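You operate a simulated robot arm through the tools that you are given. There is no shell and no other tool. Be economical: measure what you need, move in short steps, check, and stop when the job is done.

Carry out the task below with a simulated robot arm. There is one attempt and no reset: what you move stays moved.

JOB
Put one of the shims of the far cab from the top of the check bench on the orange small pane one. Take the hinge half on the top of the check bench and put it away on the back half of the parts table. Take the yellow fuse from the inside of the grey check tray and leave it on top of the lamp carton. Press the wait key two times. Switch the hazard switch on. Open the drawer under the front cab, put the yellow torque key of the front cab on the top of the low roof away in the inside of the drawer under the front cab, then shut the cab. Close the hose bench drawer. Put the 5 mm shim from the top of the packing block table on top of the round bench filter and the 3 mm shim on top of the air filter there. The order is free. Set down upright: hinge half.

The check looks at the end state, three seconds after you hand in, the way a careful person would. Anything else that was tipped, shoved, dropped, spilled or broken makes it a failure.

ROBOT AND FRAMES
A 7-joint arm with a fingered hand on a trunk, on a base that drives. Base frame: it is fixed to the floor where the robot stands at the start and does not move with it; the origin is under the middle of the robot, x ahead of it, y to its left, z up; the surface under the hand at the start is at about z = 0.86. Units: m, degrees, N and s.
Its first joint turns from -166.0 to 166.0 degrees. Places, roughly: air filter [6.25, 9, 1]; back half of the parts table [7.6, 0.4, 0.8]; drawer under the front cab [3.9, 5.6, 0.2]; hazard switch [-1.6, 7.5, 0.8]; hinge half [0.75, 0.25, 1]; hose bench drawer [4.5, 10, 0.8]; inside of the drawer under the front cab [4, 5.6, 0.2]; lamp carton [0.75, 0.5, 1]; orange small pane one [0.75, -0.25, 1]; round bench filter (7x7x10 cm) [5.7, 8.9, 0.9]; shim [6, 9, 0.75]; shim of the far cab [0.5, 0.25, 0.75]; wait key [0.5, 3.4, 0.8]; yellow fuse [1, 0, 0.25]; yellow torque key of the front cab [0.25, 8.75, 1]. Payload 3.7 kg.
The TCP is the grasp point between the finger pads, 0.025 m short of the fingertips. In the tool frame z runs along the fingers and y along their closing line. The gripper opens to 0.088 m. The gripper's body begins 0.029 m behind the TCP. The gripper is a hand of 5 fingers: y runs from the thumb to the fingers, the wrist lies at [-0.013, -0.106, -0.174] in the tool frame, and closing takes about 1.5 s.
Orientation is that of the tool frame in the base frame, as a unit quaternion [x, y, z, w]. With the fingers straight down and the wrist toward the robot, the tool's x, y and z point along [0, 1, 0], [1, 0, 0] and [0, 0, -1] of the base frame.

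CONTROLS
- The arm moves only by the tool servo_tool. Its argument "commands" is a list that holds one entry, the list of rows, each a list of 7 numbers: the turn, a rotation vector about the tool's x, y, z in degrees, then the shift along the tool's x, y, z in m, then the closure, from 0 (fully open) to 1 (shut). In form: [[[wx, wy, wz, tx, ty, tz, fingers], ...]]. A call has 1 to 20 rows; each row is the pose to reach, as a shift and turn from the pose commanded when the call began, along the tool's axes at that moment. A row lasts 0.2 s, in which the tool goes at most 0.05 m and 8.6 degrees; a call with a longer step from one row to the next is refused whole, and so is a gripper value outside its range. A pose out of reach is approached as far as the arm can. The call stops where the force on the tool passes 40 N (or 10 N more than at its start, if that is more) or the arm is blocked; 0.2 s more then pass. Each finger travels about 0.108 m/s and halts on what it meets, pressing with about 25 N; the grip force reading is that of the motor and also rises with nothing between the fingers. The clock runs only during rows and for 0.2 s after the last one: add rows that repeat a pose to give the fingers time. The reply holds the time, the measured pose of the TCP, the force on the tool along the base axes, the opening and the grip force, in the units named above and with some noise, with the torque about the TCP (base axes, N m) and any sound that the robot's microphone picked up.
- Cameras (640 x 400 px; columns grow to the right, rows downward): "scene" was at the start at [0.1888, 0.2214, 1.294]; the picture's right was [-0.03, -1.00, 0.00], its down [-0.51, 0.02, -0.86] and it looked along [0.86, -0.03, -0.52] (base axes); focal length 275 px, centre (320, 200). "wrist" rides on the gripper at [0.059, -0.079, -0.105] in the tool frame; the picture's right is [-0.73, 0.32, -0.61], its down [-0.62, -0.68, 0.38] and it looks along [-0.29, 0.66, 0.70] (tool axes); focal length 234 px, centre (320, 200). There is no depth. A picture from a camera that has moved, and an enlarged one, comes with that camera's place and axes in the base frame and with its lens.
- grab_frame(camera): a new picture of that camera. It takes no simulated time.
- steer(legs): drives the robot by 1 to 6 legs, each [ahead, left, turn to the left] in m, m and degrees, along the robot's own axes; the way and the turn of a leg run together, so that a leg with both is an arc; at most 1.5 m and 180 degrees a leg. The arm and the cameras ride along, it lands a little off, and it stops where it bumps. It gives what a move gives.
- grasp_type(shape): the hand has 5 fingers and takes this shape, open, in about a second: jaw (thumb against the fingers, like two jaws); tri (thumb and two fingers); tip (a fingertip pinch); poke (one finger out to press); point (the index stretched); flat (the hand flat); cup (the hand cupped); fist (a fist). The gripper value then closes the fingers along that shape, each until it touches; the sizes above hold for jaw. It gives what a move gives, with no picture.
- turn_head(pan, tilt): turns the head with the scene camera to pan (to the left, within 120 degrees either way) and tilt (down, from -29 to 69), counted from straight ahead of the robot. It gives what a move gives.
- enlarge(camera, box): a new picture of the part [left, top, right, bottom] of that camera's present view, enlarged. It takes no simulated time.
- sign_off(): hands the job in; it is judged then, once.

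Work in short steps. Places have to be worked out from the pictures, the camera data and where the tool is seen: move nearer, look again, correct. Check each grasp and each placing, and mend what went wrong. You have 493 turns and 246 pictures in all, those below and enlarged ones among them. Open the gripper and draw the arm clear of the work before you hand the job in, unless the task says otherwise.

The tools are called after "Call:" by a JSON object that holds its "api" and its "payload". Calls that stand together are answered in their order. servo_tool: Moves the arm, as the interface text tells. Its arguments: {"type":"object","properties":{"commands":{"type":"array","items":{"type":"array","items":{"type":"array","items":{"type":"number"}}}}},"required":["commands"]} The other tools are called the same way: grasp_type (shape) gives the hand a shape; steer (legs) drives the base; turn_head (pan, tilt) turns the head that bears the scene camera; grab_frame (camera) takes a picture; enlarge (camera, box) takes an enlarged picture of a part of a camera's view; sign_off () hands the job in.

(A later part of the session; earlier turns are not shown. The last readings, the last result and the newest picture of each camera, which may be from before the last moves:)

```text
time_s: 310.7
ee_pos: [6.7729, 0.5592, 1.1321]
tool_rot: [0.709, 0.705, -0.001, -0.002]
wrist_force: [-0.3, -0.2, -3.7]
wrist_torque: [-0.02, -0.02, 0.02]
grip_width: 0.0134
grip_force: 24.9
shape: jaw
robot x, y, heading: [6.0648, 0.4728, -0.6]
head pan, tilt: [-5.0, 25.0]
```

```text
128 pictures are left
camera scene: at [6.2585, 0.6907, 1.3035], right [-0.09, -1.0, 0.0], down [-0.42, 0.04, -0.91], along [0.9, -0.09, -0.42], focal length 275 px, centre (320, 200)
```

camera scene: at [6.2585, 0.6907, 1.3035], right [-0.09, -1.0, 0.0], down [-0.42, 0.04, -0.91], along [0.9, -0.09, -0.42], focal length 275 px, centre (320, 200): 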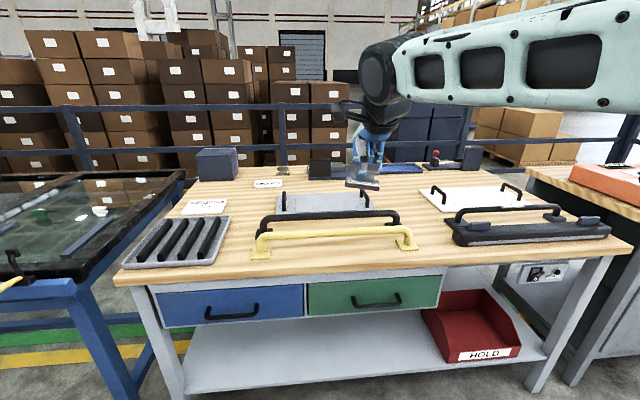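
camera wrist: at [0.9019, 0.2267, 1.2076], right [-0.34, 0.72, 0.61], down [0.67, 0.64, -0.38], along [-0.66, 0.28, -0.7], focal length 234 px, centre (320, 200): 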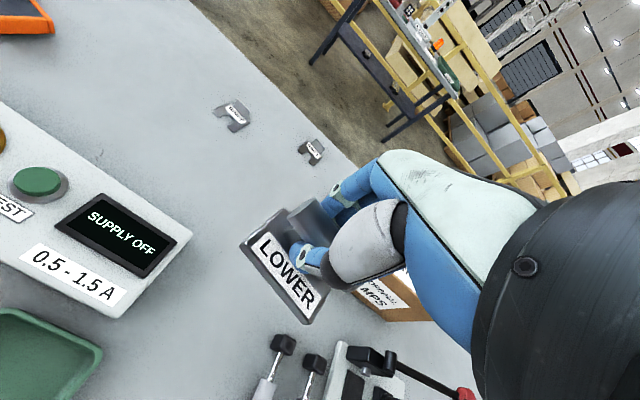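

The table's back half (x>7.35) has some free wood. Zoom.

Call:
{"api": "enlarge", "payload": {"camera": "scene", "box": [180, 140, 500, 240]}}

```text
2.00 times, centred on (340, 190) of scene
camera zoom: at [6.2585, 0.6907, 1.3035], right [-0.09, -1.0, 0.0], down [-0.42, 0.04, -0.91], along [0.9, -0.09, -0.42], focal length 550 px, centre (280, 220)
```

zoom: 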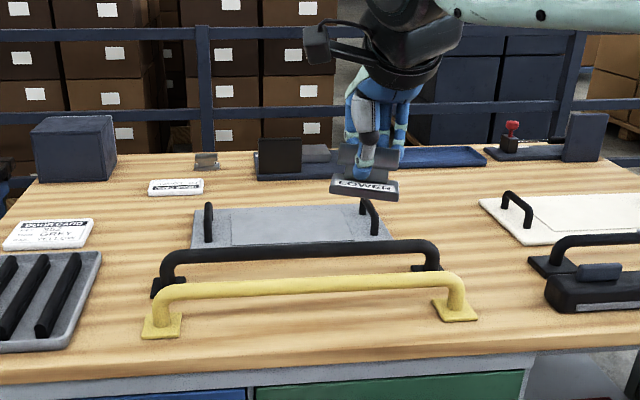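

Choose a free spot at about (7.53,0.42). Drive forward 0.335 m and extend above it.

Call:
{"api": "steer", "payload": {"legs": [[0.335, 0, 0.5]]}}

Call:
{"api": "servo_tool", "payload": {"commands": [[[0, 0, 0, -0.02, 0.045, 0, 1], [0, 0, 0, -0.04, 0.09, 0, 1], [0, 0, 0, -0.06, 0.13, 0.01, 1], [0, 0, 0, -0.08, 0.17, 0.03, 1], [0, 0, 0, -0.1, 0.21, 0.05, 1], [0, 0, 0, -0.12, 0.25, 0.07, 1], [0, 0, 0, -0.135, 0.29, 0.09, 1], [0, 0, 0, -0.135, 0.33, 0.11, 1], [0, 0, 0, -0.135, 0.37, 0.13, 1], [0, 0, 0, -0.135, 0.41, 0.15, 1], [0, 0, 0, -0.135, 0.42, 0.19, 1]]]}}

Call:
{"api": "grab_frame", "payload": {"camera": "scene"}}

Call:
{"api": "grab_frame", "payload": {"camera": "wrist"}}

```text
time_s: 312.9
ee_pos: [7.107, 0.5644, 1.1324]
tool_rot: [0.706, 0.708, -0.001, -0.001]
wrist_force: [0.4, 0.4, -2.4]
wrist_torque: [0.02, -0.01, 0.0]
grip_width: 0.0132
grip_force: 24.6
shape: jaw
robot x, y, heading: [6.3995, 0.474, 0.3]
head pan, tilt: [-5.0, 25.0]
```

```text
time_s: 315.3
ee_pos: [7.5275, 0.4307, 0.9424]
tool_rot: [0.706, 0.709, -0.001, -0.001]
wrist_force: [-0.4, -0.3, -2.5]
wrist_torque: [-0.01, 0.0, -0.03]
grip_width: 0.0133
grip_force: 24.6
shape: jaw
robot x, y, heading: [6.3992, 0.4743, -0.3]
head pan, tilt: [-5.0, 25.0]
```

```text
126 pictures are left
camera scene: at [6.5902, 0.6917, 1.3036], right [-0.09, -1.0, 0.0], down [-0.42, 0.04, -0.91], along [0.9, -0.08, -0.42], focal length 275 px, centre (320, 200)
```

scene: 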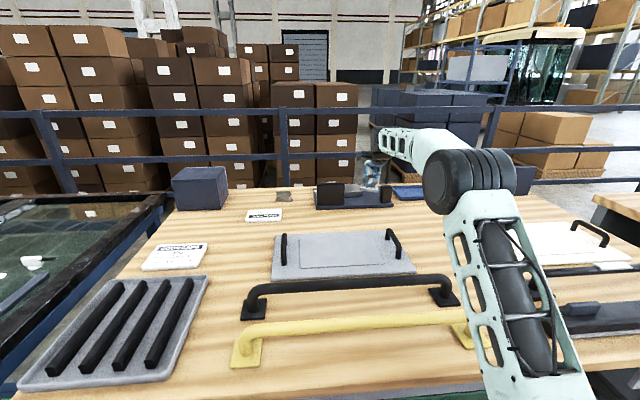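

```text
125 pictures are left
camera wrist: at [7.4478, 0.4884, 1.0472], right [0.33, -0.72, 0.61], down [-0.68, -0.63, -0.38], along [0.66, -0.29, -0.7], focal length 234 px, centre (320, 200)
```

wrist: 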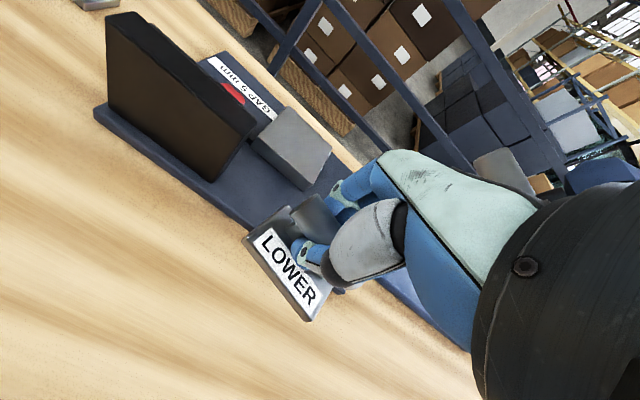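

The blue stand's near edge is at x≈7.57; shift back to x≈7.495 and lower to contact.

Call:
{"api": "servo_tool", "payload": {"commands": [[[0, 0, 0, 0, -0.032, 0, 1], [0, 0, 0, 0, -0.032, 0.04, 1], [0, 0, 0, 0, -0.032, 0.075, 1], [0, 0, 0, 0, -0.032, 0.085, 1], [0, 0, 0, 0, -0.032, 0.092, 1], [0, 0, 0, 0, -0.032, 0.097, 1]]]}}

Call:
{"api": "grab_frame", "payload": {"camera": "wrist"}}

```text
time_s: 316.7
ee_pos: [7.4933, 0.4296, 0.8447]
tool_rot: [0.707, 0.708, -0.002, -0.002]
wrist_force: [-0.2, 0.5, -3.0]
wrist_torque: [0.02, -0.03, -0.01]
grip_width: 0.0133
grip_force: 24.4
shape: jaw
robot x, y, heading: [6.3982, 0.473, 0.3]
head pan, tilt: [-5.0, 25.0]
```

```text
124 pictures are left
camera wrist: at [7.4145, 0.4882, 0.9501], right [0.33, -0.72, 0.61], down [-0.68, -0.63, -0.38], along [0.66, -0.29, -0.7], focal length 234 px, centre (320, 200)
```

wrist: 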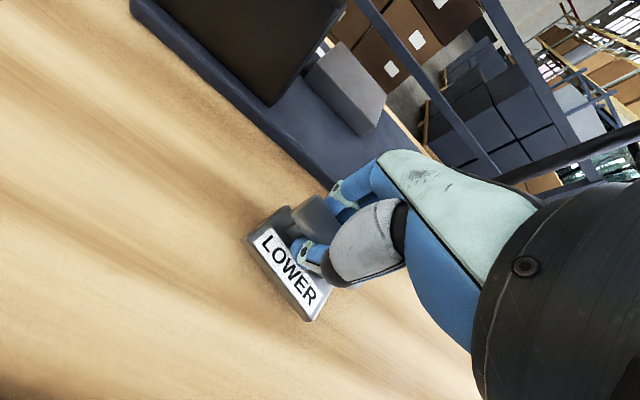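

Not yet in contact; continue down in small steps.

Call:
{"api": "servo_tool", "payload": {"commands": [[[0, 0, 0, 0, 0, 0.005, 1], [0, 0, 0, 0, 0, 0.01, 1], [0, 0, 0, 0, 0, 0.015, 1], [0, 0, 0, 0, 0, 0.02, 1]]]}}

```text
time_s: 317.7
ee_pos: [7.4946, 0.4309, 0.8311]
tool_rot: [0.706, 0.708, 0.003, 0.003]
wrist_force: [-0.8, 1.7, 39.3]
wrist_torque: [0.37, -0.18, -0.06]
grip_width: 0.0143
grip_force: 24.9
shape: jaw
robot x, y, heading: [6.3999, 0.4757, -0.0]
head pan, tilt: [-5.0, 25.0]
```

Contact (table z≈0.79). Ease up, release, and withdraw upward.

Call:
{"api": "servo_tool", "payload": {"commands": [[[0, 0, 0, 0, 0, -0.006, 1], [0, 0, 0, 0, 0, -0.007, 0.88], [0, 0, 0, 0, 0, -0.007, 0.8], [0, 0, 0, 0, 0, -0.007, 0.7], [0, 0, 0, 0, 0, -0.007, 0.6], [0, 0, 0, 0, 0, -0.007, 0.5], [0, 0, 0, 0, 0, -0.03, 0.5], [0, 0, 0, 0, 0, -0.07, 0.4], [0, 0, 0, 0, -0.02, -0.11, 0.2], [0, 0, 0, 0, -0.05, -0.15, 0], [0, 0, 0, 0, -0.09, -0.18, 0]]]}}

Call:
{"api": "grab_frame", "payload": {"camera": "wrist"}}

Call:
{"api": "enlarge", "payload": {"camera": "scene", "box": [230, 160, 450, 280]}}

```text
time_s: 320.1
ee_pos: [7.4056, 0.4306, 1.0053]
tool_rot: [0.706, 0.708, -0.001, -0.002]
wrist_force: [0.8, 0.8, -1.0]
wrist_torque: [0.02, 0.0, -0.02]
grip_width: 0.0877
grip_force: 0.1
shape: jaw
robot x, y, heading: [6.4025, 0.4729, -0.0]
head pan, tilt: [-5.0, 25.0]
```

```text
123 pictures are left
camera wrist: at [7.3267, 0.4895, 1.1102], right [0.33, -0.72, 0.61], down [-0.68, -0.63, -0.38], along [0.65, -0.29, -0.7], focal length 234 px, centre (320, 200)
```

wrist: 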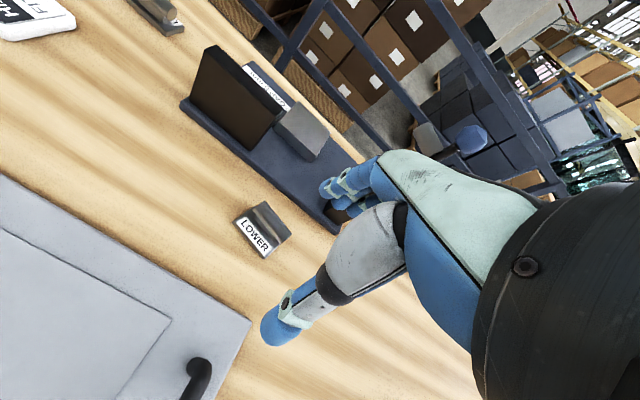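

```text
2.91 times, centred on (340, 220) of scene
camera zoom: at [6.5909, 0.6917, 1.3035], right [-0.08, -1.0, 0.0], down [-0.42, 0.04, -0.91], along [0.9, -0.08, -0.42], focal length 800 px, centre (262, 142)
```

zoom: 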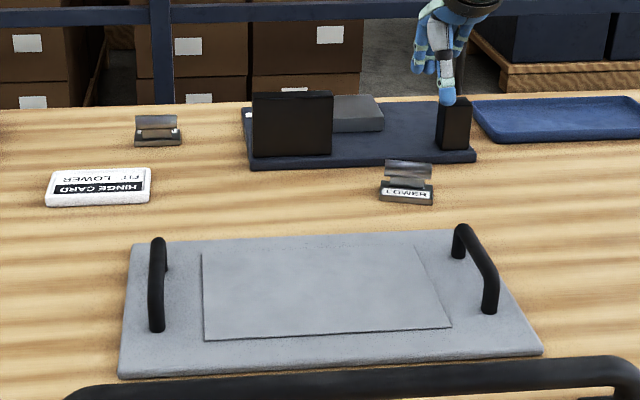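

Hinge half stands upright in the back half. Retract the arm, back off and turn north to look along the aisle behind the cabs.

Call:
{"api": "servo_tool", "payload": {"commands": [[[0, 0, 0, 0, -0.04, -0.02, 0], [0, 0, 0, 0, -0.08, -0.04, 0], [0, 0, 0, 0, -0.12, -0.06, 0], [0, 0, 0, 0, -0.16, -0.08, 0], [0, 0, 0, 0, -0.2, -0.1, 0], [0, 0, 0, 0, -0.24, -0.1, 0], [0, 0, 0, 0, -0.28, -0.1, 0], [0, 0, 0, 0, -0.3, -0.1, 0]]]}}

Call:
{"api": "steer", "payload": {"legs": [[-0.7, 0, 0], [0, 0, 90]]}}

Call:
{"api": "turn_head", "payload": {"pan": 0, "tilt": 12}}

Call:
{"api": "grab_frame", "payload": {"camera": "scene"}}

```text
time_s: 321.9
ee_pos: [7.1039, 0.4294, 1.1064]
tool_rot: [0.706, 0.708, -0.001, -0.002]
wrist_force: [-0.2, 0.0, -0.3]
wrist_torque: [0.01, 0.03, 0.02]
grip_width: 0.0878
grip_force: 0.1
shape: jaw
robot x, y, heading: [6.3981, 0.4772, 0.1]
head pan, tilt: [-5.0, 25.0]
```

```text
time_s: 329.6
ee_pos: [5.7442, 1.1772, 1.1065]
tool_rot: [-0.001, 1.0, -0.002, 0.0]
wrist_force: [0.1, -0.8, 0.7]
wrist_torque: [0.0, 0.01, 0.0]
grip_width: 0.0876
grip_force: 0.1
shape: jaw
robot x, y, heading: [5.6961, 0.4714, 89.9]
head pan, tilt: [-5.0, 25.0]
```

```text
time_s: 330.3
ee_pos: [5.7434, 1.1767, 1.1064]
tool_rot: [0.0, 1.0, -0.002, 0.0]
wrist_force: [0.1, -0.7, -0.1]
wrist_torque: [0.0, 0.02, 0.0]
grip_width: 0.0879
grip_force: 0.2
shape: jaw
robot x, y, heading: [5.6976, 0.4712, 90.2]
head pan, tilt: [0.0, 12.0]
```

```text
121 pictures are left
camera scene: at [5.4714, 0.6648, 1.3246], right [1.0, 0.0, 0.0], down [0.0, -0.21, -0.98], along [0.0, 0.98, -0.21], focal length 275 px, centre (320, 200)
```

scene: 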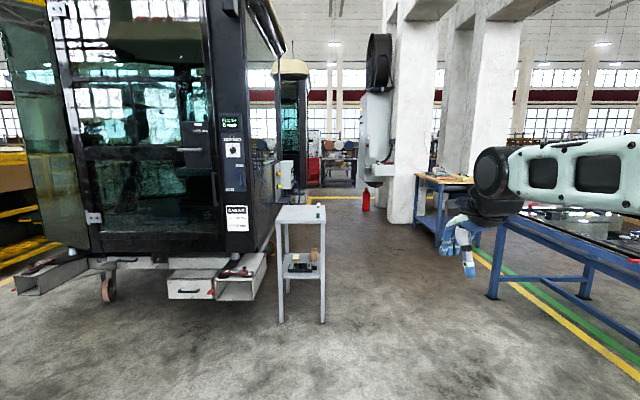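

The aisle is clear at x≈6 past the small stand. Drive right 0.3, forward 3 m, then look.

Call:
{"api": "steer", "payload": {"legs": [[0, -0.3, 0], [1.5, 0, 0], [1.5, 0, 0]]}}

Call:
{"api": "grab_frame", "payload": {"camera": "scene"}}

```text
time_s: 346.3
ee_pos: [6.0658, 4.1573, 1.1067]
tool_rot: [0.008, 1.0, -0.001, 0.0]
wrist_force: [0.8, -0.5, 0.3]
wrist_torque: [-0.01, 0.0, -0.01]
grip_width: 0.0878
grip_force: 0.1
shape: jaw
robot x, y, heading: [6.0106, 3.4544, 88.8]
head pan, tilt: [0.0, 12.0]
```

```text
120 pictures are left
camera scene: at [5.7853, 3.6501, 1.3247], right [1.0, -0.02, 0.0], down [0.0, -0.21, -0.98], along [0.02, 0.98, -0.21], focal length 275 px, centre (320, 200)
```

scene: 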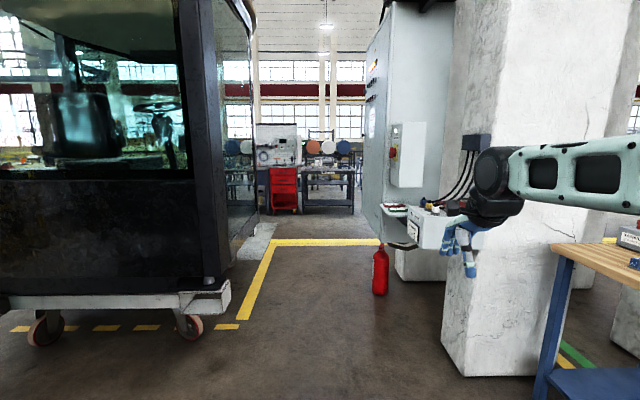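

Corridor between the cab rear (x≈5.2) and extinguisher (x≈6.3): go at x≈5.7. Strafe left 0.32, forward 2.9, look.

Call:
{"api": "steer", "payload": {"legs": [[0, 0.32, 1], [1.45, 0, 0], [1.45, 0, 0]]}}

Call:
{"api": "grab_frame", "payload": {"camera": "scene"}}

Call:
{"api": "turn_head", "payload": {"pan": 70, "tilt": 15}}

Call:
{"api": "grab_frame", "payload": {"camera": "scene"}}

```text
time_s: 362.1
ee_pos: [5.7152, 7.0729, 1.1066]
tool_rot: [-0.006, 1.0, -0.002, 0.0]
wrist_force: [-0.2, -0.2, -0.3]
wrist_torque: [0.01, 0.03, -0.03]
grip_width: 0.0879
grip_force: 0.1
shape: jaw
robot x, y, heading: [5.6778, 6.3659, 90.8]
head pan, tilt: [0.0, 12.0]
```

```text
119 pictures are left
camera scene: at [5.4489, 6.5579, 1.3247], right [1.0, 0.01, 0.0], down [0.0, -0.21, -0.98], along [-0.01, 0.98, -0.21], focal length 275 px, centre (320, 200)
```

scene: 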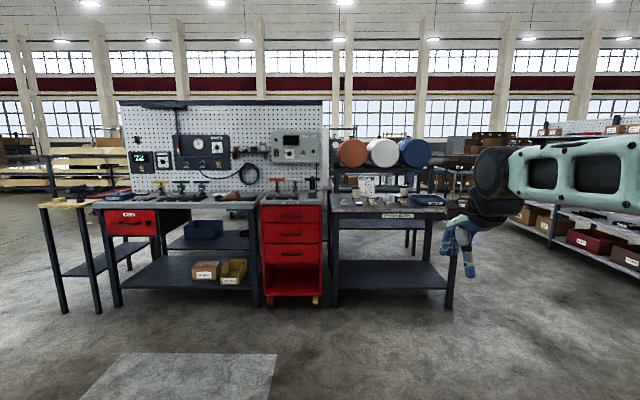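

```text
time_s: 363.5
ee_pos: [5.7155, 7.0736, 1.1062]
tool_rot: [-0.007, 1.0, -0.003, 0.001]
wrist_force: [-0.2, -0.2, 0.0]
wrist_torque: [0.0, 0.0, 0.0]
grip_width: 0.0879
grip_force: 0.1
shape: jaw
robot x, y, heading: [5.6767, 6.3705, 90.7]
head pan, tilt: [70.0, 15.0]
```

```text
118 pictures are left
camera scene: at [5.362, 6.4955, 1.3198], right [0.33, 0.94, 0.0], down [0.24, -0.09, -0.97], along [-0.91, 0.32, -0.26], focal length 275 px, centre (320, 200)
```

scene: 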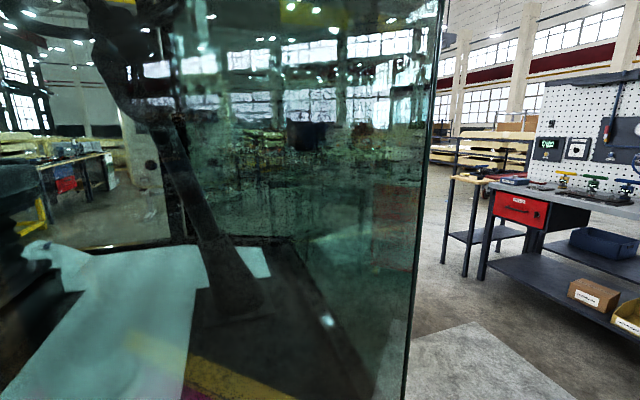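

Packing block table ahead: x 5.5–6.5, near edge y≈8.58, top z≈0.79. Drive nearer and look.

Call:
{"api": "steer", "payload": {"legs": [[1.3, -0.2, -0.7]]}}

Call:
{"api": "turn_head", "payload": {"pan": -5, "tilt": 28}}

Call:
{"api": "grab_frame", "payload": {"camera": "scene"}}

```text
time_s: 370.2
ee_pos: [5.9008, 8.3857, 1.107]
tool_rot: [-0.005, 1.0, -0.002, 0.001]
wrist_force: [0.1, -0.1, 0.2]
wrist_torque: [0.04, 0.0, -0.04]
grip_width: 0.0876
grip_force: 0.0
shape: jaw
robot x, y, heading: [5.8625, 7.6807, 90.6]
head pan, tilt: [70.0, 15.0]
```

```text
time_s: 371.6
ee_pos: [5.9, 8.3862, 1.1052]
tool_rot: [-0.006, 1.0, -0.003, 0.001]
wrist_force: [-0.7, -0.1, -0.2]
wrist_torque: [-0.04, -0.03, 0.02]
grip_width: 0.088
grip_force: 0.0
shape: jaw
robot x, y, heading: [5.8625, 7.6797, 90.4]
head pan, tilt: [-5.0, 28.0]
```

```text
117 pictures are left
camera scene: at [5.6398, 7.8703, 1.2988], right [1.0, -0.08, 0.0], down [-0.04, -0.47, -0.88], along [0.07, 0.88, -0.47], focal length 275 px, centre (320, 200)
```

scene: 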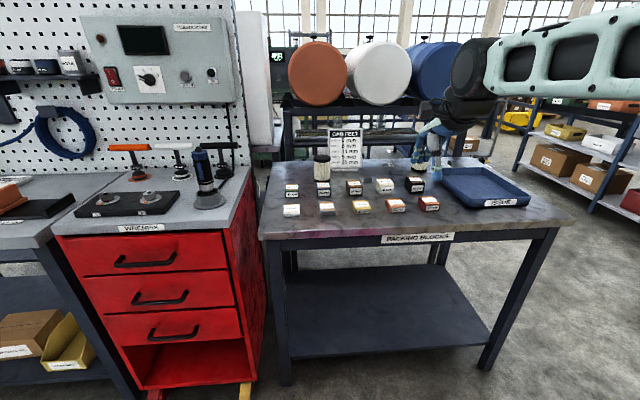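

Zoom on the packing table top.

Call:
{"api": "enlarge", "payload": {"camera": "scene", "box": [270, 145, 450, 225]}}

Call:
{"api": "enlarge", "payload": {"camera": "scene", "box": [390, 130, 550, 215]}}

```text
3.56 times, centred on (360, 185) of scene
camera zoom: at [5.6398, 7.8703, 1.2988], right [1.0, -0.08, 0.0], down [-0.04, -0.47, -0.88], along [0.07, 0.88, -0.47], focal length 978 px, centre (178, 253)
```

zoom: 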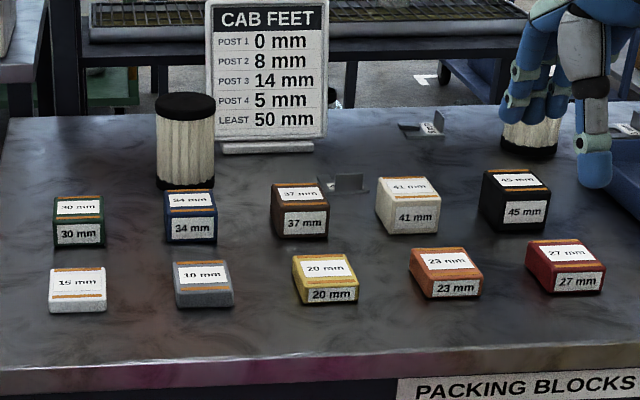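

```text
4.00 times, centred on (470, 172) of scene
camera zoom: at [5.6398, 7.8703, 1.2988], right [1.0, -0.08, 0.0], down [-0.04, -0.47, -0.88], along [0.07, 0.88, -0.47], focal length 1101 px, centre (-280, 310)
```

zoom: 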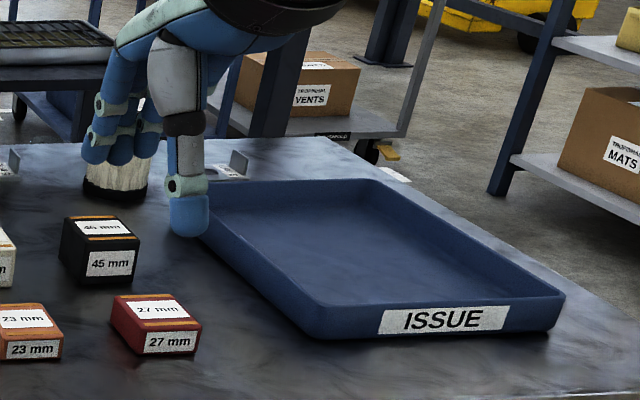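

Two pleated filters: left ≈(5.74,9.0) = round bench filter, right ≈(6.22,9.08) = air filter. Move the hand aside to read the shim labels.

Call:
{"api": "servo_tool", "payload": {"commands": [[[0, 0, 0, -0.045, 0, -0.01, 0], [0, 0, 0, -0.09, 0, -0.02, 0], [0, 0, 0, -0.135, 0, -0.03, 0], [0, 0, 0, -0.18, 0, -0.04, 0], [0, 0, 0, -0.225, 0, -0.05, 0], [0, 0, 0, -0.27, 0, -0.06, 0]]]}}

Call:
{"api": "enlarge", "payload": {"camera": "scene", "box": [300, 145, 480, 225]}}

Call:
{"api": "enlarge", "payload": {"camera": "scene", "box": [350, 160, 450, 210]}}

```text
time_s: 373.0
ee_pos: [6.1708, 8.3902, 1.1675]
tool_rot: [-0.007, 1.0, -0.002, 0.001]
wrist_force: [-0.2, -0.1, 0.0]
wrist_torque: [-0.02, -0.04, 0.0]
grip_width: 0.0879
grip_force: 0.1
shape: jaw
robot x, y, heading: [5.8601, 7.6825, 90.5]
head pan, tilt: [-5.0, 28.0]
```

```text
3.56 times, centred on (390, 185) of scene
camera zoom: at [5.6397, 7.8701, 1.2987], right [1.0, -0.08, 0.0], down [-0.04, -0.47, -0.88], along [0.07, 0.88, -0.47], focal length 978 px, centre (71, 253)
```

zoom: 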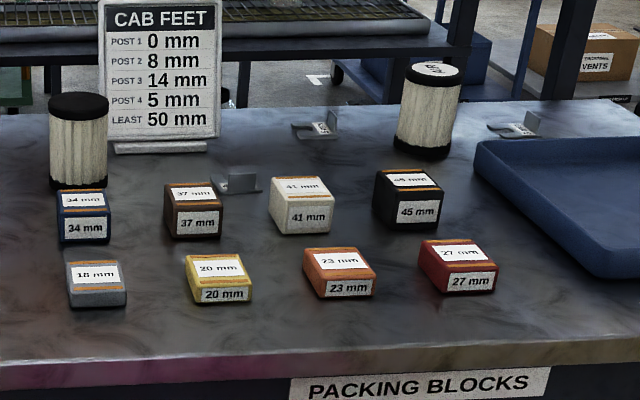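

```text
6.40 times, centred on (400, 185) of scene
camera zoom: at [5.6397, 7.8701, 1.2987], right [1.0, -0.08, 0.0], down [-0.04, -0.47, -0.88], along [0.07, 0.88, -0.47], focal length 1761 px, centre (-192, 296)
```

zoom: 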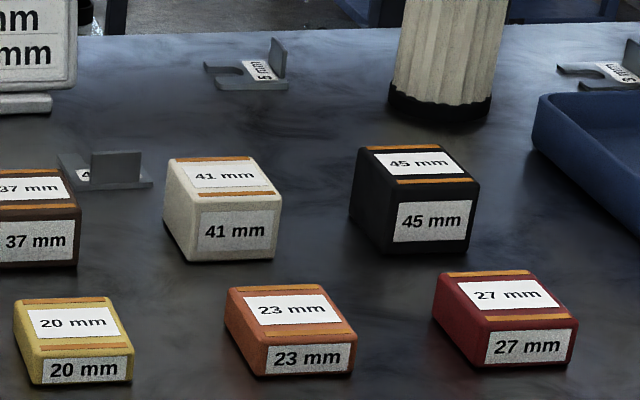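

Zoom tightly on the three shims.

Call:
{"api": "enlarge", "payload": {"camera": "scene", "box": [376, 162, 400, 177]}}

Call:
{"api": "enlarge", "payload": {"camera": "scene", "box": [432, 162, 456, 177]}}

Call:
{"api": "enlarge", "payload": {"camera": "scene", "box": [354, 178, 378, 193]}}

```text
16.00 times, centred on (388, 170) of scene
camera zoom: at [5.6397, 7.8701, 1.2987], right [1.0, -0.08, 0.0], down [-0.04, -0.47, -0.88], along [0.07, 0.88, -0.47], focal length 4402 px, centre (-768, 688)
```

zoom: 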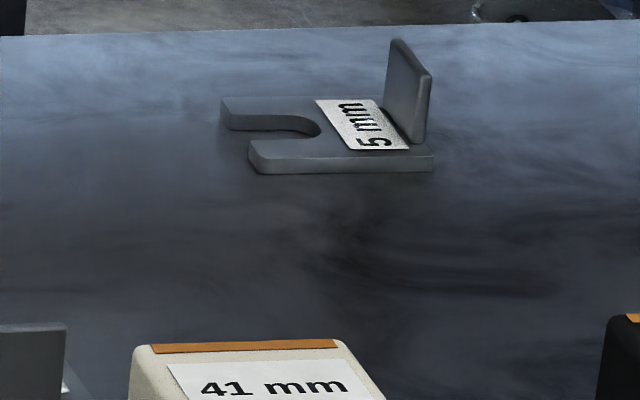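

```text
16.00 times, centred on (444, 170) of scene
camera zoom: at [5.6397, 7.8701, 1.2987], right [1.0, -0.08, 0.0], down [-0.04, -0.47, -0.88], along [0.07, 0.88, -0.47], focal length 4402 px, centre (-1664, 688)
```

zoom: 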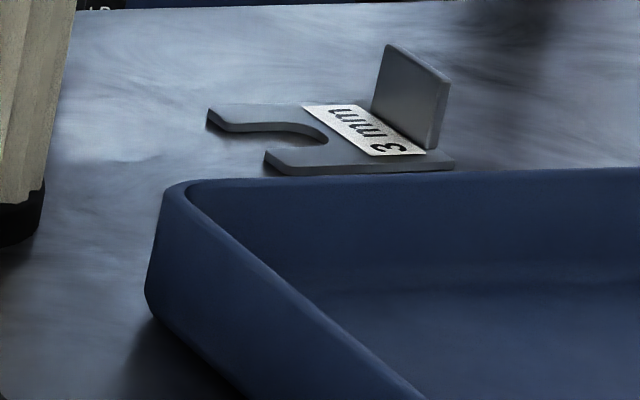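

```text
16.00 times, centred on (366, 186) of scene
camera zoom: at [5.6397, 7.8701, 1.2987], right [1.0, -0.08, 0.0], down [-0.04, -0.47, -0.88], along [0.07, 0.88, -0.47], focal length 4402 px, centre (-416, 432)
```

zoom: 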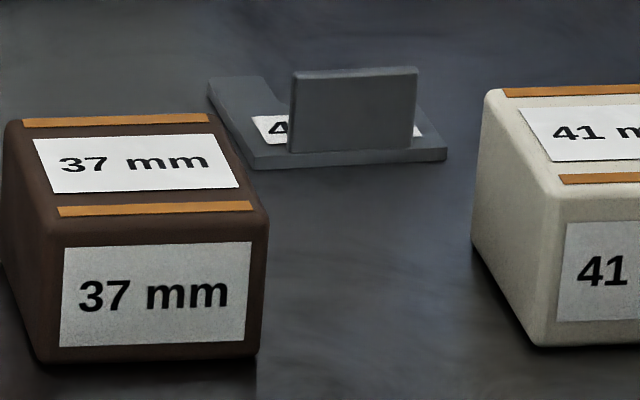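

5 mm = middle shim (tab ≈(6.12,9.17)), 3 mm = right one (tab ≈(6.41,9.15)), tabs face x. Drive to the table (y≈8.15) and yaw the hand +90°.

Call:
{"api": "steer", "payload": {"legs": [[0.45, -0.02, 0]]}}

Call:
{"api": "servo_tool", "payload": {"commands": [[[0, 0, 8, 0, 0, 0, 0], [0, 0, 16, 0, 0, 0, 0], [0, 0, 24, 0, 0, 0, 0], [0, 0, 32, 0, 0, 0, 0], [0, 0, 40, 0, 0.0, 0, 0], [0, 0, 48, 0, 0.0, 0, 0], [0, 0, 56, 0, 0.0, 0, 0], [0, 0, 64, 0, 0.0, 0, 0], [0, 0, 72, 0, 0.0, 0, 0], [0, 0, 80, 0, 0.0, 0, 0], [0, 0, 88, 0, 0.0, 0, 0], [0, 0, 90, 0, 0.0, 0, 0]]]}}

Call:
{"api": "grab_frame", "payload": {"camera": "wrist"}}

Call:
{"api": "grab_frame", "payload": {"camera": "scene"}}

```text
time_s: 375.8
ee_pos: [6.1867, 8.8423, 1.1655]
tool_rot: [-0.004, 1.0, -0.002, 0.001]
wrist_force: [-0.3, 0.8, 0.5]
wrist_torque: [0.02, -0.01, -0.01]
grip_width: 0.0875
grip_force: 0.1
shape: jaw
robot x, y, heading: [5.8786, 8.1353, 90.5]
head pan, tilt: [-5.0, 28.0]
```

```text
time_s: 378.4
ee_pos: [6.1882, 8.8424, 1.1655]
tool_rot: [0.706, 0.708, 0.0, 0.001]
wrist_force: [0.4, 0.4, -0.6]
wrist_torque: [0.0, 0.0, 0.01]
grip_width: 0.088
grip_force: 0.0
shape: jaw
robot x, y, heading: [5.8761, 8.1353, 90.2]
head pan, tilt: [-5.0, 28.0]
```

```text
109 pictures are left
camera wrist: at [6.1081, 8.9002, 1.2713], right [0.33, -0.72, 0.61], down [-0.68, -0.63, -0.38], along [0.66, -0.29, -0.69], focal length 234 px, centre (320, 200)
```

wrist: 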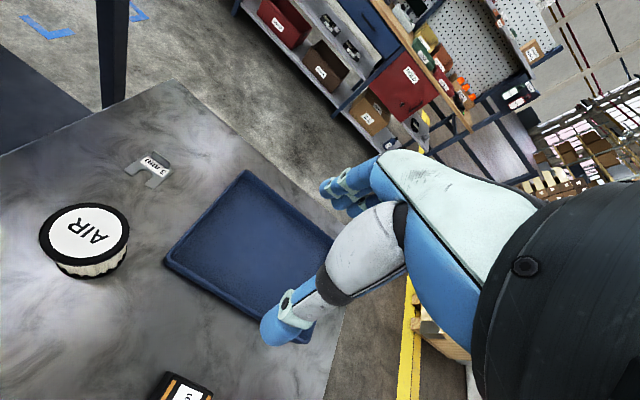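

```text
108 pictures are left
camera scene: at [5.6563, 8.3242, 1.2988], right [1.0, -0.08, 0.0], down [-0.04, -0.47, -0.88], along [0.07, 0.88, -0.47], focal length 275 px, centre (320, 200)
```

scene: 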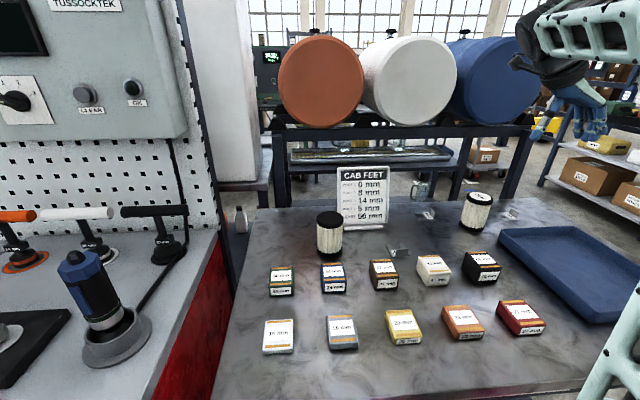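

Take a zoomed view for measuring the shims and filters from here.

Call:
{"api": "enlarge", "payload": {"camera": "scene", "box": [400, 185, 530, 265]}}

Call:
{"api": "enlarge", "payload": {"camera": "scene", "box": [290, 195, 390, 265]}}

```text
4.92 times, centred on (465, 225) of scene
camera zoom: at [5.6563, 8.3242, 1.2988], right [1.0, -0.08, 0.0], down [-0.04, -0.47, -0.88], along [0.07, 0.88, -0.47], focal length 1354 px, centre (-394, 77)
```

zoom: 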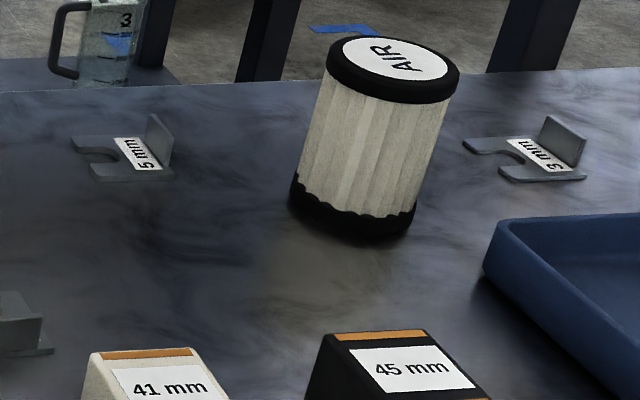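

```text
5.71 times, centred on (340, 230) of scene
camera zoom: at [5.6563, 8.3242, 1.2988], right [1.0, -0.08, 0.0], down [-0.04, -0.47, -0.88], along [0.07, 0.88, -0.47], focal length 1572 px, centre (206, 29)
```

zoom: 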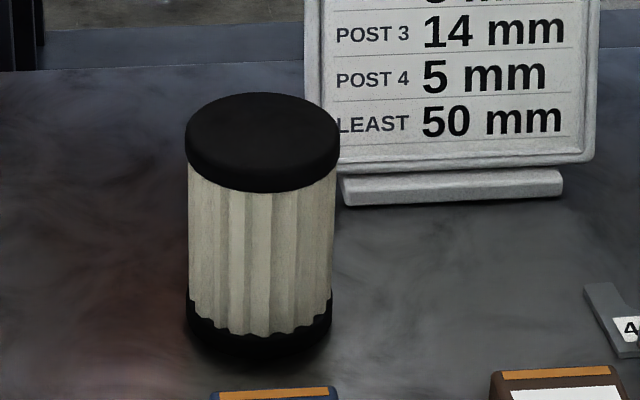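

Refined: table z≈0.79; round filter (5.735,8.97) top 0.889; AIR filter (6.222,9.05) top 0.893, 5 mm tab (6.115,9.119), 3 mm tab (6.402,9.097). Move above the 5 mm tab.

Call:
{"api": "servo_tool", "payload": {"commands": [[[0, 0, 0, 0.045, -0.012, 0.02, 0], [0, 0, 0, 0.09, -0.024, 0.04, 0.2], [0, 0, 0, 0.135, -0.036, 0.06, 0.4], [0, 0, 0, 0.18, -0.048, 0.08, 0.55], [0, 0, 0, 0.225, -0.06, 0.1, 0.6], [0, 0, 0, 0.265, -0.075, 0.12, 0.6], [0, 0, 0, 0.277, -0.075, 0.16, 0.6], [0, 0, 0, 0.277, -0.075, 0.2, 0.6], [0, 0, 0, 0.277, -0.075, 0.235, 0.6]]]}}

Call:
{"api": "grab_frame", "payload": {"camera": "wrist"}}

Call:
{"api": "enlarge", "payload": {"camera": "scene", "box": [370, 140, 510, 240]}}

```text
refused: row 1 steps farther than a row can; nothing moved
```

```text
105 pictures are left
camera wrist: at [6.1081, 8.9002, 1.2713], right [0.33, -0.72, 0.61], down [-0.68, -0.63, -0.38], along [0.66, -0.29, -0.69], focal length 234 px, centre (320, 200)
```

wrist: 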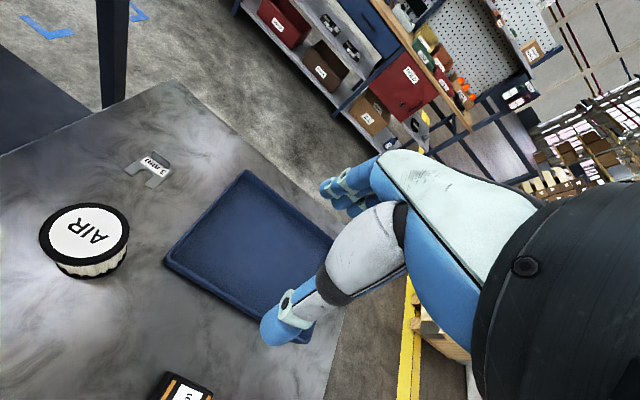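

```text
4.00 times, centred on (440, 190) of scene
camera zoom: at [5.6563, 8.3242, 1.2988], right [1.0, -0.08, 0.0], down [-0.04, -0.47, -0.88], along [0.07, 0.88, -0.47], focal length 1101 px, centre (-160, 240)
```

zoom: 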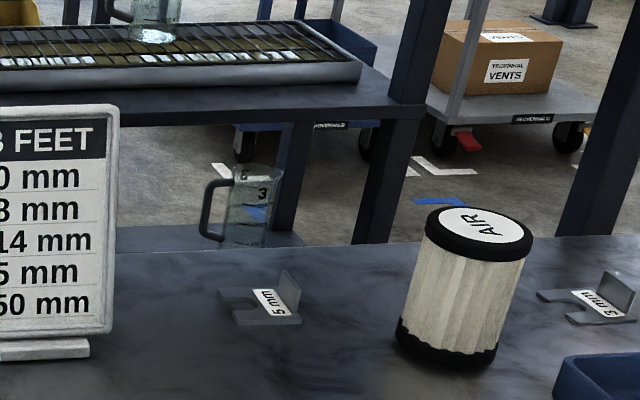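

Resend with smaller rows (no pictures until it has moved).

Call:
{"api": "servo_tool", "payload": {"commands": [[[0, 0, 0, 0.04, -0.01, 0.015, 0], [0, 0, 0, 0.08, -0.02, 0.03, 0.2], [0, 0, 0, 0.12, -0.03, 0.045, 0.4], [0, 0, 0, 0.16, -0.04, 0.06, 0.55], [0, 0, 0, 0.2, -0.05, 0.075, 0.6], [0, 0, 0, 0.24, -0.06, 0.09, 0.6], [0, 0, 0, 0.277, -0.075, 0.105, 0.6], [0, 0, 0, 0.277, -0.075, 0.145, 0.6], [0, 0, 0, 0.277, -0.075, 0.185, 0.6], [0, 0, 0, 0.277, -0.075, 0.225, 0.6], [0, 0, 0, 0.277, -0.075, 0.255, 0.6]]]}}

Call:
{"api": "grab_frame", "payload": {"camera": "wrist"}}

Call:
{"api": "enlarge", "payload": {"camera": "scene", "box": [370, 140, 510, 240]}}

```text
time_s: 380.8
ee_pos: [6.1104, 9.1167, 0.9094]
tool_rot: [0.704, 0.71, -0.002, 0.001]
wrist_force: [-0.7, 0.5, -0.2]
wrist_torque: [-0.02, 0.0, -0.01]
grip_width: 0.0355
grip_force: 0.0
shape: jaw
robot x, y, heading: [5.8744, 8.1392, 90.5]
head pan, tilt: [-5.0, 28.0]
```

```text
103 pictures are left
camera wrist: at [6.0303, 9.1748, 1.0146], right [0.33, -0.72, 0.61], down [-0.68, -0.63, -0.38], along [0.66, -0.29, -0.69], focal length 234 px, centre (320, 200)
```

wrist: 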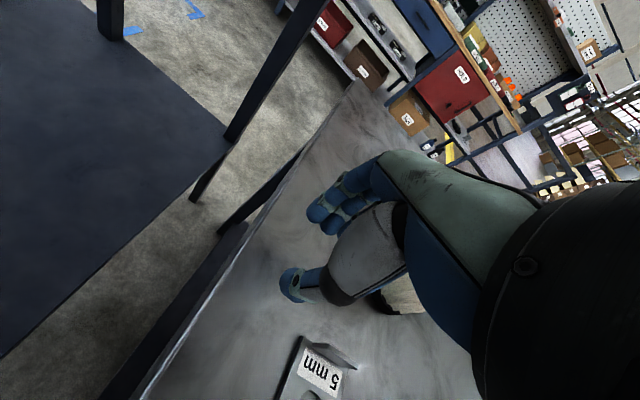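

```text
4.00 times, centred on (440, 190) of scene
camera zoom: at [5.6563, 8.3242, 1.2988], right [1.0, -0.08, 0.0], down [-0.04, -0.47, -0.88], along [0.07, 0.88, -0.47], focal length 1101 px, centre (-160, 240)
```

zoom: 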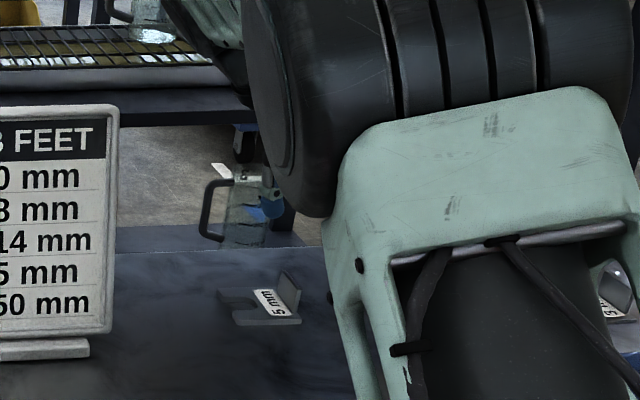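

Triangulating between views: table z≈0.84 actually; 5 mm tab ≈(6.067,9.042), 3 mm tab ≈(6.325,9.022), round filter (5.728,8.907) top≈0.93, AIR (6.169,8.984) top≈0.935. Correct the hand position.

Call:
{"api": "servo_tool", "payload": {"commands": [[[0, 0, 0, 0, 0, -0.04, 0.6], [0, 0, 0, -0.035, -0.02, -0.045, 0.6], [0, 0, 0, -0.07, -0.04, -0.045, 0.6], [0, 0, 0, -0.075, -0.043, -0.045, 0.6]]]}}

Call:
{"api": "grab_frame", "payload": {"camera": "wrist"}}

```text
time_s: 381.8
ee_pos: [6.0682, 9.0413, 0.9545]
tool_rot: [0.705, 0.71, -0.001, 0.001]
wrist_force: [0.7, 0.2, 0.1]
wrist_torque: [0.02, 0.0, 0.0]
grip_width: 0.0357
grip_force: 0.0
shape: jaw
robot x, y, heading: [5.8766, 8.136, 90.5]
head pan, tilt: [-5.0, 28.0]
```

```text
101 pictures are left
camera wrist: at [5.989, 9.0999, 1.0598], right [0.33, -0.72, 0.61], down [-0.68, -0.63, -0.38], along [0.66, -0.29, -0.69], focal length 234 px, centre (320, 200)
```

wrist: 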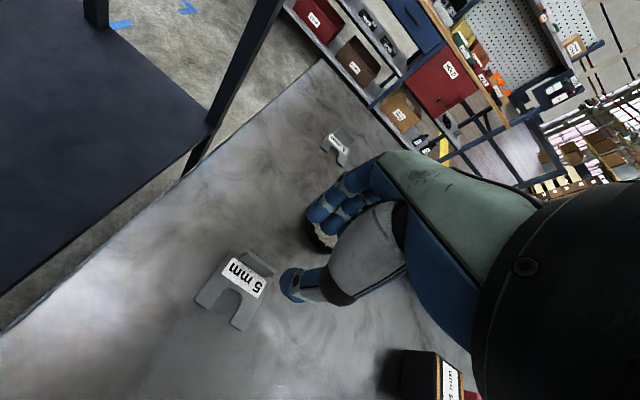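

The wrist view agrees: tab at (6.070,9.043). Lower to z≈0.873 and close.

Call:
{"api": "servo_tool", "payload": {"commands": [[[0, 0, 0, 0.002, 0.002, 0.04, 0.6], [0, 0, 0, 0.002, 0.002, 0.07, 0.6], [0, 0, 0, 0.002, 0.002, 0.081, 0.6], [0, 0, 0, 0.002, 0.002, 0.081, 0.75], [0, 0, 0, 0.002, 0.002, 0.081, 0.9], [0, 0, 0, 0.002, 0.002, 0.081, 1], [0, 0, 0, 0.002, 0.002, 0.081, 1], [0, 0, 0, 0.002, 0.002, 0.081, 1]]]}}

Call:
{"api": "servo_tool", "payload": {"commands": [[[0, 0, 0, 0, 0, -0.03, 1], [0, 0, 0, 0, 0, -0.07, 1], [0, 0, 0, 0, 0, -0.11, 1]]]}}

Call:
{"api": "grab_frame", "payload": {"camera": "wrist"}}

```text
time_s: 383.6
ee_pos: [6.0711, 9.0437, 0.8751]
tool_rot: [0.704, 0.71, -0.002, 0.002]
wrist_force: [0.1, -0.1, -0.7]
wrist_torque: [0.01, -0.04, 0.02]
grip_width: 0.0
grip_force: 24.9
shape: jaw
robot x, y, heading: [5.8795, 8.1358, 90.4]
head pan, tilt: [-5.0, 28.0]
```

```text
time_s: 384.4
ee_pos: [6.07, 9.0455, 0.9848]
tool_rot: [0.704, 0.71, -0.001, 0.001]
wrist_force: [0.8, 0.3, -1.0]
wrist_torque: [0.0, -0.06, -0.03]
grip_width: 0.0002
grip_force: 25.4
shape: jaw
robot x, y, heading: [5.8749, 8.1352, 90.5]
head pan, tilt: [-5.0, 28.0]
```

```text
100 pictures are left
camera wrist: at [5.9905, 9.1033, 1.0898], right [0.33, -0.72, 0.61], down [-0.68, -0.63, -0.38], along [0.66, -0.29, -0.69], focal length 234 px, centre (320, 200)
```

wrist: 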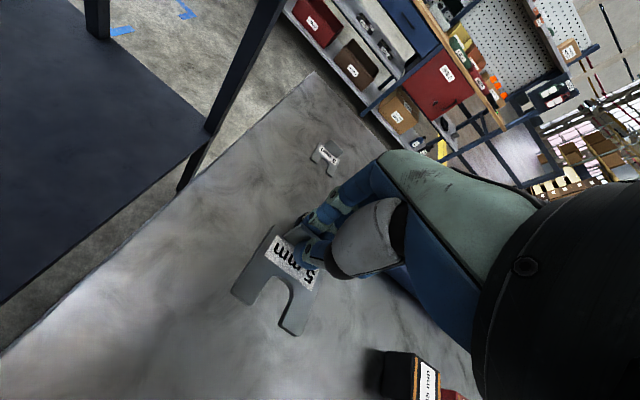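

Held. Raise, go to y=8.907, then left over the round filter.

Call:
{"api": "servo_tool", "payload": {"commands": [[[0, 0, 0, 0, 0, -0.045, 1], [0, 0, 0, 0, 0, -0.09, 1], [0, 0, 0, -0.02, 0, -0.13, 1], [0, 0, 0, -0.065, 0, -0.13, 1], [0, 0, 0, -0.11, 0, -0.13, 1], [0, 0, 0, -0.138, -0.03, -0.13, 1], [0, 0, 0, -0.138, -0.075, -0.13, 1], [0, 0, 0, -0.138, -0.12, -0.13, 1], [0, 0, 0, -0.138, -0.165, -0.13, 1], [0, 0, 0, -0.138, -0.21, -0.13, 1], [0, 0, 0, -0.138, -0.255, -0.13, 1], [0, 0, 0, -0.138, -0.3, -0.13, 1], [0, 0, 0, -0.138, -0.3165, -0.1, 1], [0, 0, 0, -0.138, -0.3165, -0.06, 1]]]}}

Call:
{"api": "grab_frame", "payload": {"camera": "wrist"}}

Call:
{"api": "grab_frame", "payload": {"camera": "scene"}}

```text
time_s: 387.4
ee_pos: [5.753, 8.9041, 1.0442]
tool_rot: [0.704, 0.71, -0.001, 0.001]
wrist_force: [1.0, -0.9, -1.1]
wrist_torque: [0.0, -0.02, 0.0]
grip_width: 0.0
grip_force: 25.4
shape: jaw
robot x, y, heading: [5.8769, 8.1335, 90.7]
head pan, tilt: [-5.0, 28.0]
```

```text
99 pictures are left
camera wrist: at [5.6743, 8.9618, 1.1496], right [0.33, -0.72, 0.61], down [-0.68, -0.63, -0.38], along [0.66, -0.29, -0.7], focal length 234 px, centre (320, 200)
```

wrist: 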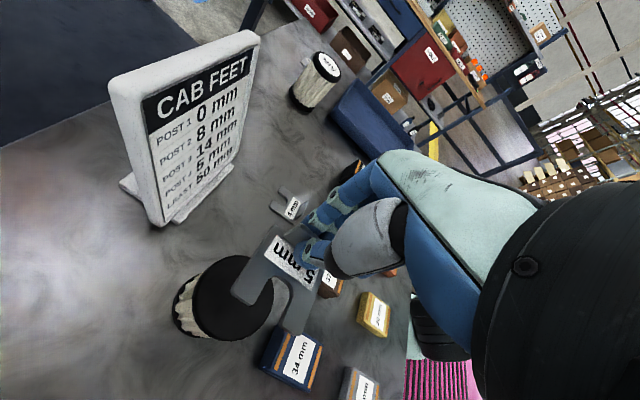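

```text
98 pictures are left
camera scene: at [5.6563, 8.3242, 1.2988], right [1.0, -0.08, 0.0], down [-0.04, -0.47, -0.88], along [0.07, 0.88, -0.47], focal length 275 px, centre (320, 200)
```

scene: 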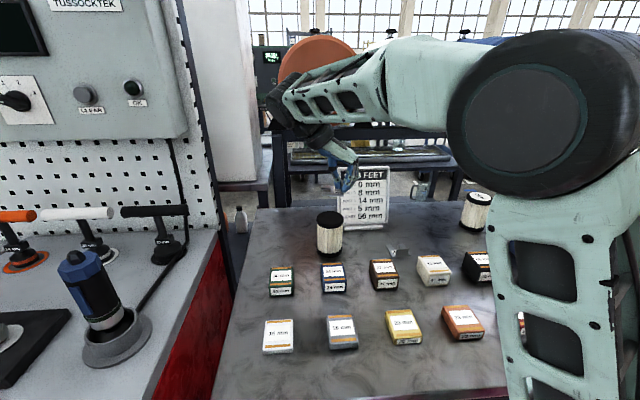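

Filter centre confirmed (5.726,8.901) under the shim. Lower gently to contact.

Call:
{"api": "servo_tool", "payload": {"commands": [[[0, 0, 0, -0.002, 0, 0.03, 1], [0, 0, 0, -0.002, 0, 0.055, 1], [0, 0, 0, -0.002, 0, 0.063, 1], [0, 0, 0, -0.002, 0, 0.067, 1], [0, 0, 0, -0.002, 0, 0.071, 1]]]}}

Call:
{"api": "enlarge", "payload": {"camera": "scene", "box": [290, 160, 400, 260]}}

```text
time_s: 388.6
ee_pos: [5.7553, 8.9021, 0.9743]
tool_rot: [0.705, 0.71, -0.001, 0.001]
wrist_force: [-0.4, 0.5, 3.7]
wrist_torque: [0.03, -0.05, 0.0]
grip_width: 0.0
grip_force: 24.8
shape: jaw
robot x, y, heading: [5.8776, 8.1358, 90.4]
head pan, tilt: [-5.0, 28.0]
```

```text
4.00 times, centred on (345, 210) of scene
camera zoom: at [5.6563, 8.3242, 1.2988], right [1.0, -0.08, 0.0], down [-0.04, -0.47, -0.88], along [0.07, 0.88, -0.47], focal length 1101 px, centre (220, 160)
```

zoom: 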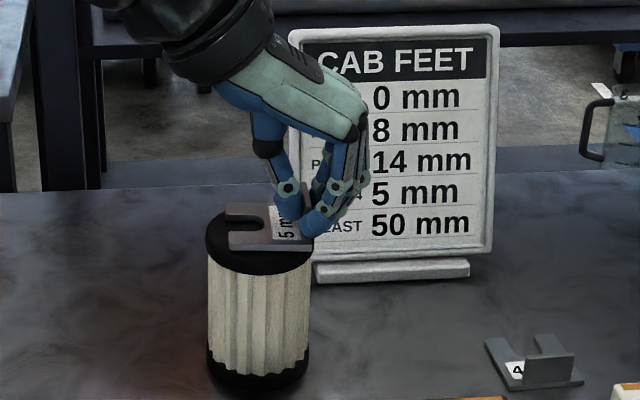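

Contact (3.7 N), well centred. Release and rise.

Call:
{"api": "servo_tool", "payload": {"commands": [[[0, 0, 0, 0, 0, 0.001, 0.9], [0, 0, 0, 0, 0, 0.001, 0.8], [0, 0, 0, 0, 0, 0.001, 0.7], [0, 0, 0, 0, 0, 0.001, 0.6], [0, 0, 0, 0, 0, 0, 0.55], [0, 0, 0, 0, 0, -0.03, 0.55], [0, 0, 0, 0, 0, -0.07, 0.5], [0, 0, 0, 0, 0, -0.11, 0.5], [0, 0, 0, 0, 0, -0.145, 0.5]]]}}

Call:
{"api": "enlarge", "payload": {"camera": "scene", "box": [290, 160, 400, 260]}}

```text
time_s: 390.6
ee_pos: [5.7551, 8.9028, 1.1189]
tool_rot: [0.705, 0.71, -0.002, 0.001]
wrist_force: [0.1, -0.3, 0.1]
wrist_torque: [0.03, -0.01, -0.02]
grip_width: 0.0437
grip_force: 0.0
shape: jaw
robot x, y, heading: [5.8773, 8.1325, 90.2]
head pan, tilt: [-5.0, 28.0]
```

```text
4.00 times, centred on (345, 210) of scene
camera zoom: at [5.6562, 8.3244, 1.2987], right [1.0, -0.08, 0.0], down [-0.04, -0.47, -0.88], along [0.07, 0.88, -0.47], focal length 1101 px, centre (220, 160)
```

zoom: 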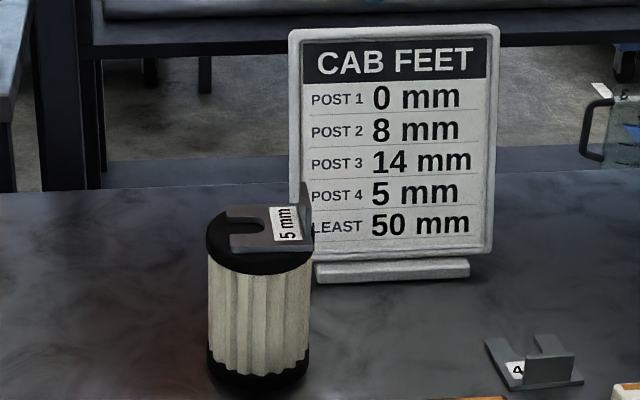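

Good. Move over to the 3 mm shim at about (6.325,9.022).

Call:
{"api": "servo_tool", "payload": {"commands": [[[0, 0, 0, 0, 0.0475, 0, 0.5], [0, 0, 0, 0, 0.095, 0, 0.5], [0, 0, 0, 0, 0.1425, 0, 0.5], [0, 0, 0, 0, 0.19, 0, 0.5], [0, 0, 0, 0, 0.2375, 0, 0.5], [0, 0, 0, 0, 0.285, 0, 0.5], [0, 0, 0, 0, 0.3325, 0, 0.5], [0, 0, 0, 0, 0.38, 0, 0.5], [0, 0, 0, 0, 0.4275, 0, 0.5], [0, 0, 0, 0, 0.475, 0, 0.5], [0, 0, 0, 0, 0.5225, 0, 0.5], [0, 0, 0, 0, 0.57, 0, 0.5], [0, 0, 0, 0.045, 0.57, 0.01, 0.6], [0, 0, 0, 0.09, 0.57, 0.02, 0.6], [0, 0, 0, 0.12, 0.57, 0.05, 0.6], [0, 0, 0, 0.12, 0.57, 0.095, 0.6], [0, 0, 0, 0.12, 0.57, 0.14, 0.6]]]}}

Call:
{"api": "grab_frame", "payload": {"camera": "wrist"}}

```text
time_s: 394.2
ee_pos: [6.3243, 9.026, 0.9787]
tool_rot: [0.705, 0.709, 0.0, 0.001]
wrist_force: [0.5, -0.5, -0.4]
wrist_torque: [0.0, -0.01, 0.02]
grip_width: 0.0356
grip_force: 0.1
shape: jaw
robot x, y, heading: [5.8798, 8.1343, 90.5]
head pan, tilt: [-5.0, 28.0]
```

```text
95 pictures are left
camera wrist: at [6.2449, 9.0841, 1.0841], right [0.33, -0.72, 0.61], down [-0.68, -0.63, -0.38], along [0.66, -0.29, -0.69], focal length 234 px, centre (320, 200)
```

wrist: 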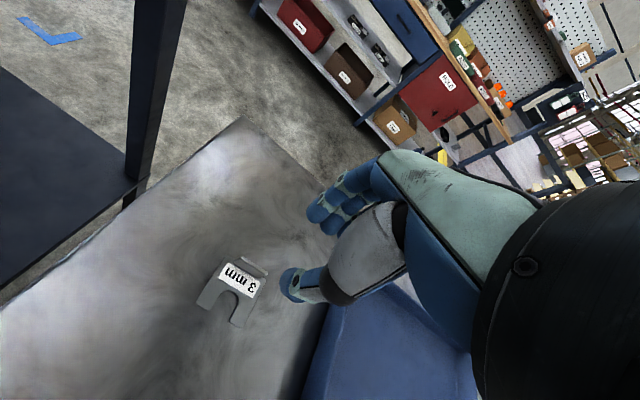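

Tab at (6.330,9.021). Adjust, lower and grasp.

Call:
{"api": "servo_tool", "payload": {"commands": [[[0, 0, 0, -0.004, 0.006, 0.04, 0.6], [0, 0, 0, -0.004, 0.006, 0.08, 0.6], [0, 0, 0, -0.004, 0.006, 0.105, 0.6], [0, 0, 0, -0.004, 0.006, 0.105, 0.75], [0, 0, 0, -0.004, 0.006, 0.105, 0.9], [0, 0, 0, -0.004, 0.006, 0.105, 1], [0, 0, 0, -0.004, 0.006, 0.105, 1], [0, 0, 0, -0.004, 0.006, 0.105, 1]]]}}

Call:
{"api": "servo_tool", "payload": {"commands": [[[0, 0, 0, 0, 0, -0.03, 1], [0, 0, 0, 0, 0, -0.07, 1], [0, 0, 0, 0, 0, -0.115, 1], [0, 0, 0, 0, 0, -0.16, 1]]]}}

Call:
{"api": "grab_frame", "payload": {"camera": "wrist"}}

```text
time_s: 396.0
ee_pos: [6.3306, 9.0237, 0.8728]
tool_rot: [0.704, 0.71, -0.001, 0.001]
wrist_force: [0.1, 0.3, -0.6]
wrist_torque: [-0.05, -0.01, 0.0]
grip_width: 0.0
grip_force: 24.8
shape: jaw
robot x, y, heading: [5.8767, 8.133, 90.2]
head pan, tilt: [-5.0, 28.0]
```

```text
time_s: 397.0
ee_pos: [6.3293, 9.0237, 1.0342]
tool_rot: [0.704, 0.71, -0.003, 0.002]
wrist_force: [0.1, -0.5, -1.0]
wrist_torque: [0.01, -0.01, 0.01]
grip_width: 0.0001
grip_force: 24.9
shape: jaw
robot x, y, heading: [5.8757, 8.1358, 90.2]
head pan, tilt: [-5.0, 28.0]
```

```text
94 pictures are left
camera wrist: at [6.2497, 9.081, 1.139], right [0.33, -0.72, 0.61], down [-0.68, -0.63, -0.38], along [0.66, -0.29, -0.69], focal length 234 px, centre (320, 200)
```

wrist: 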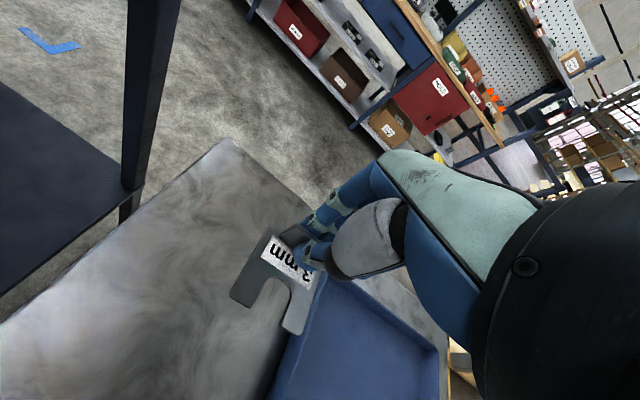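

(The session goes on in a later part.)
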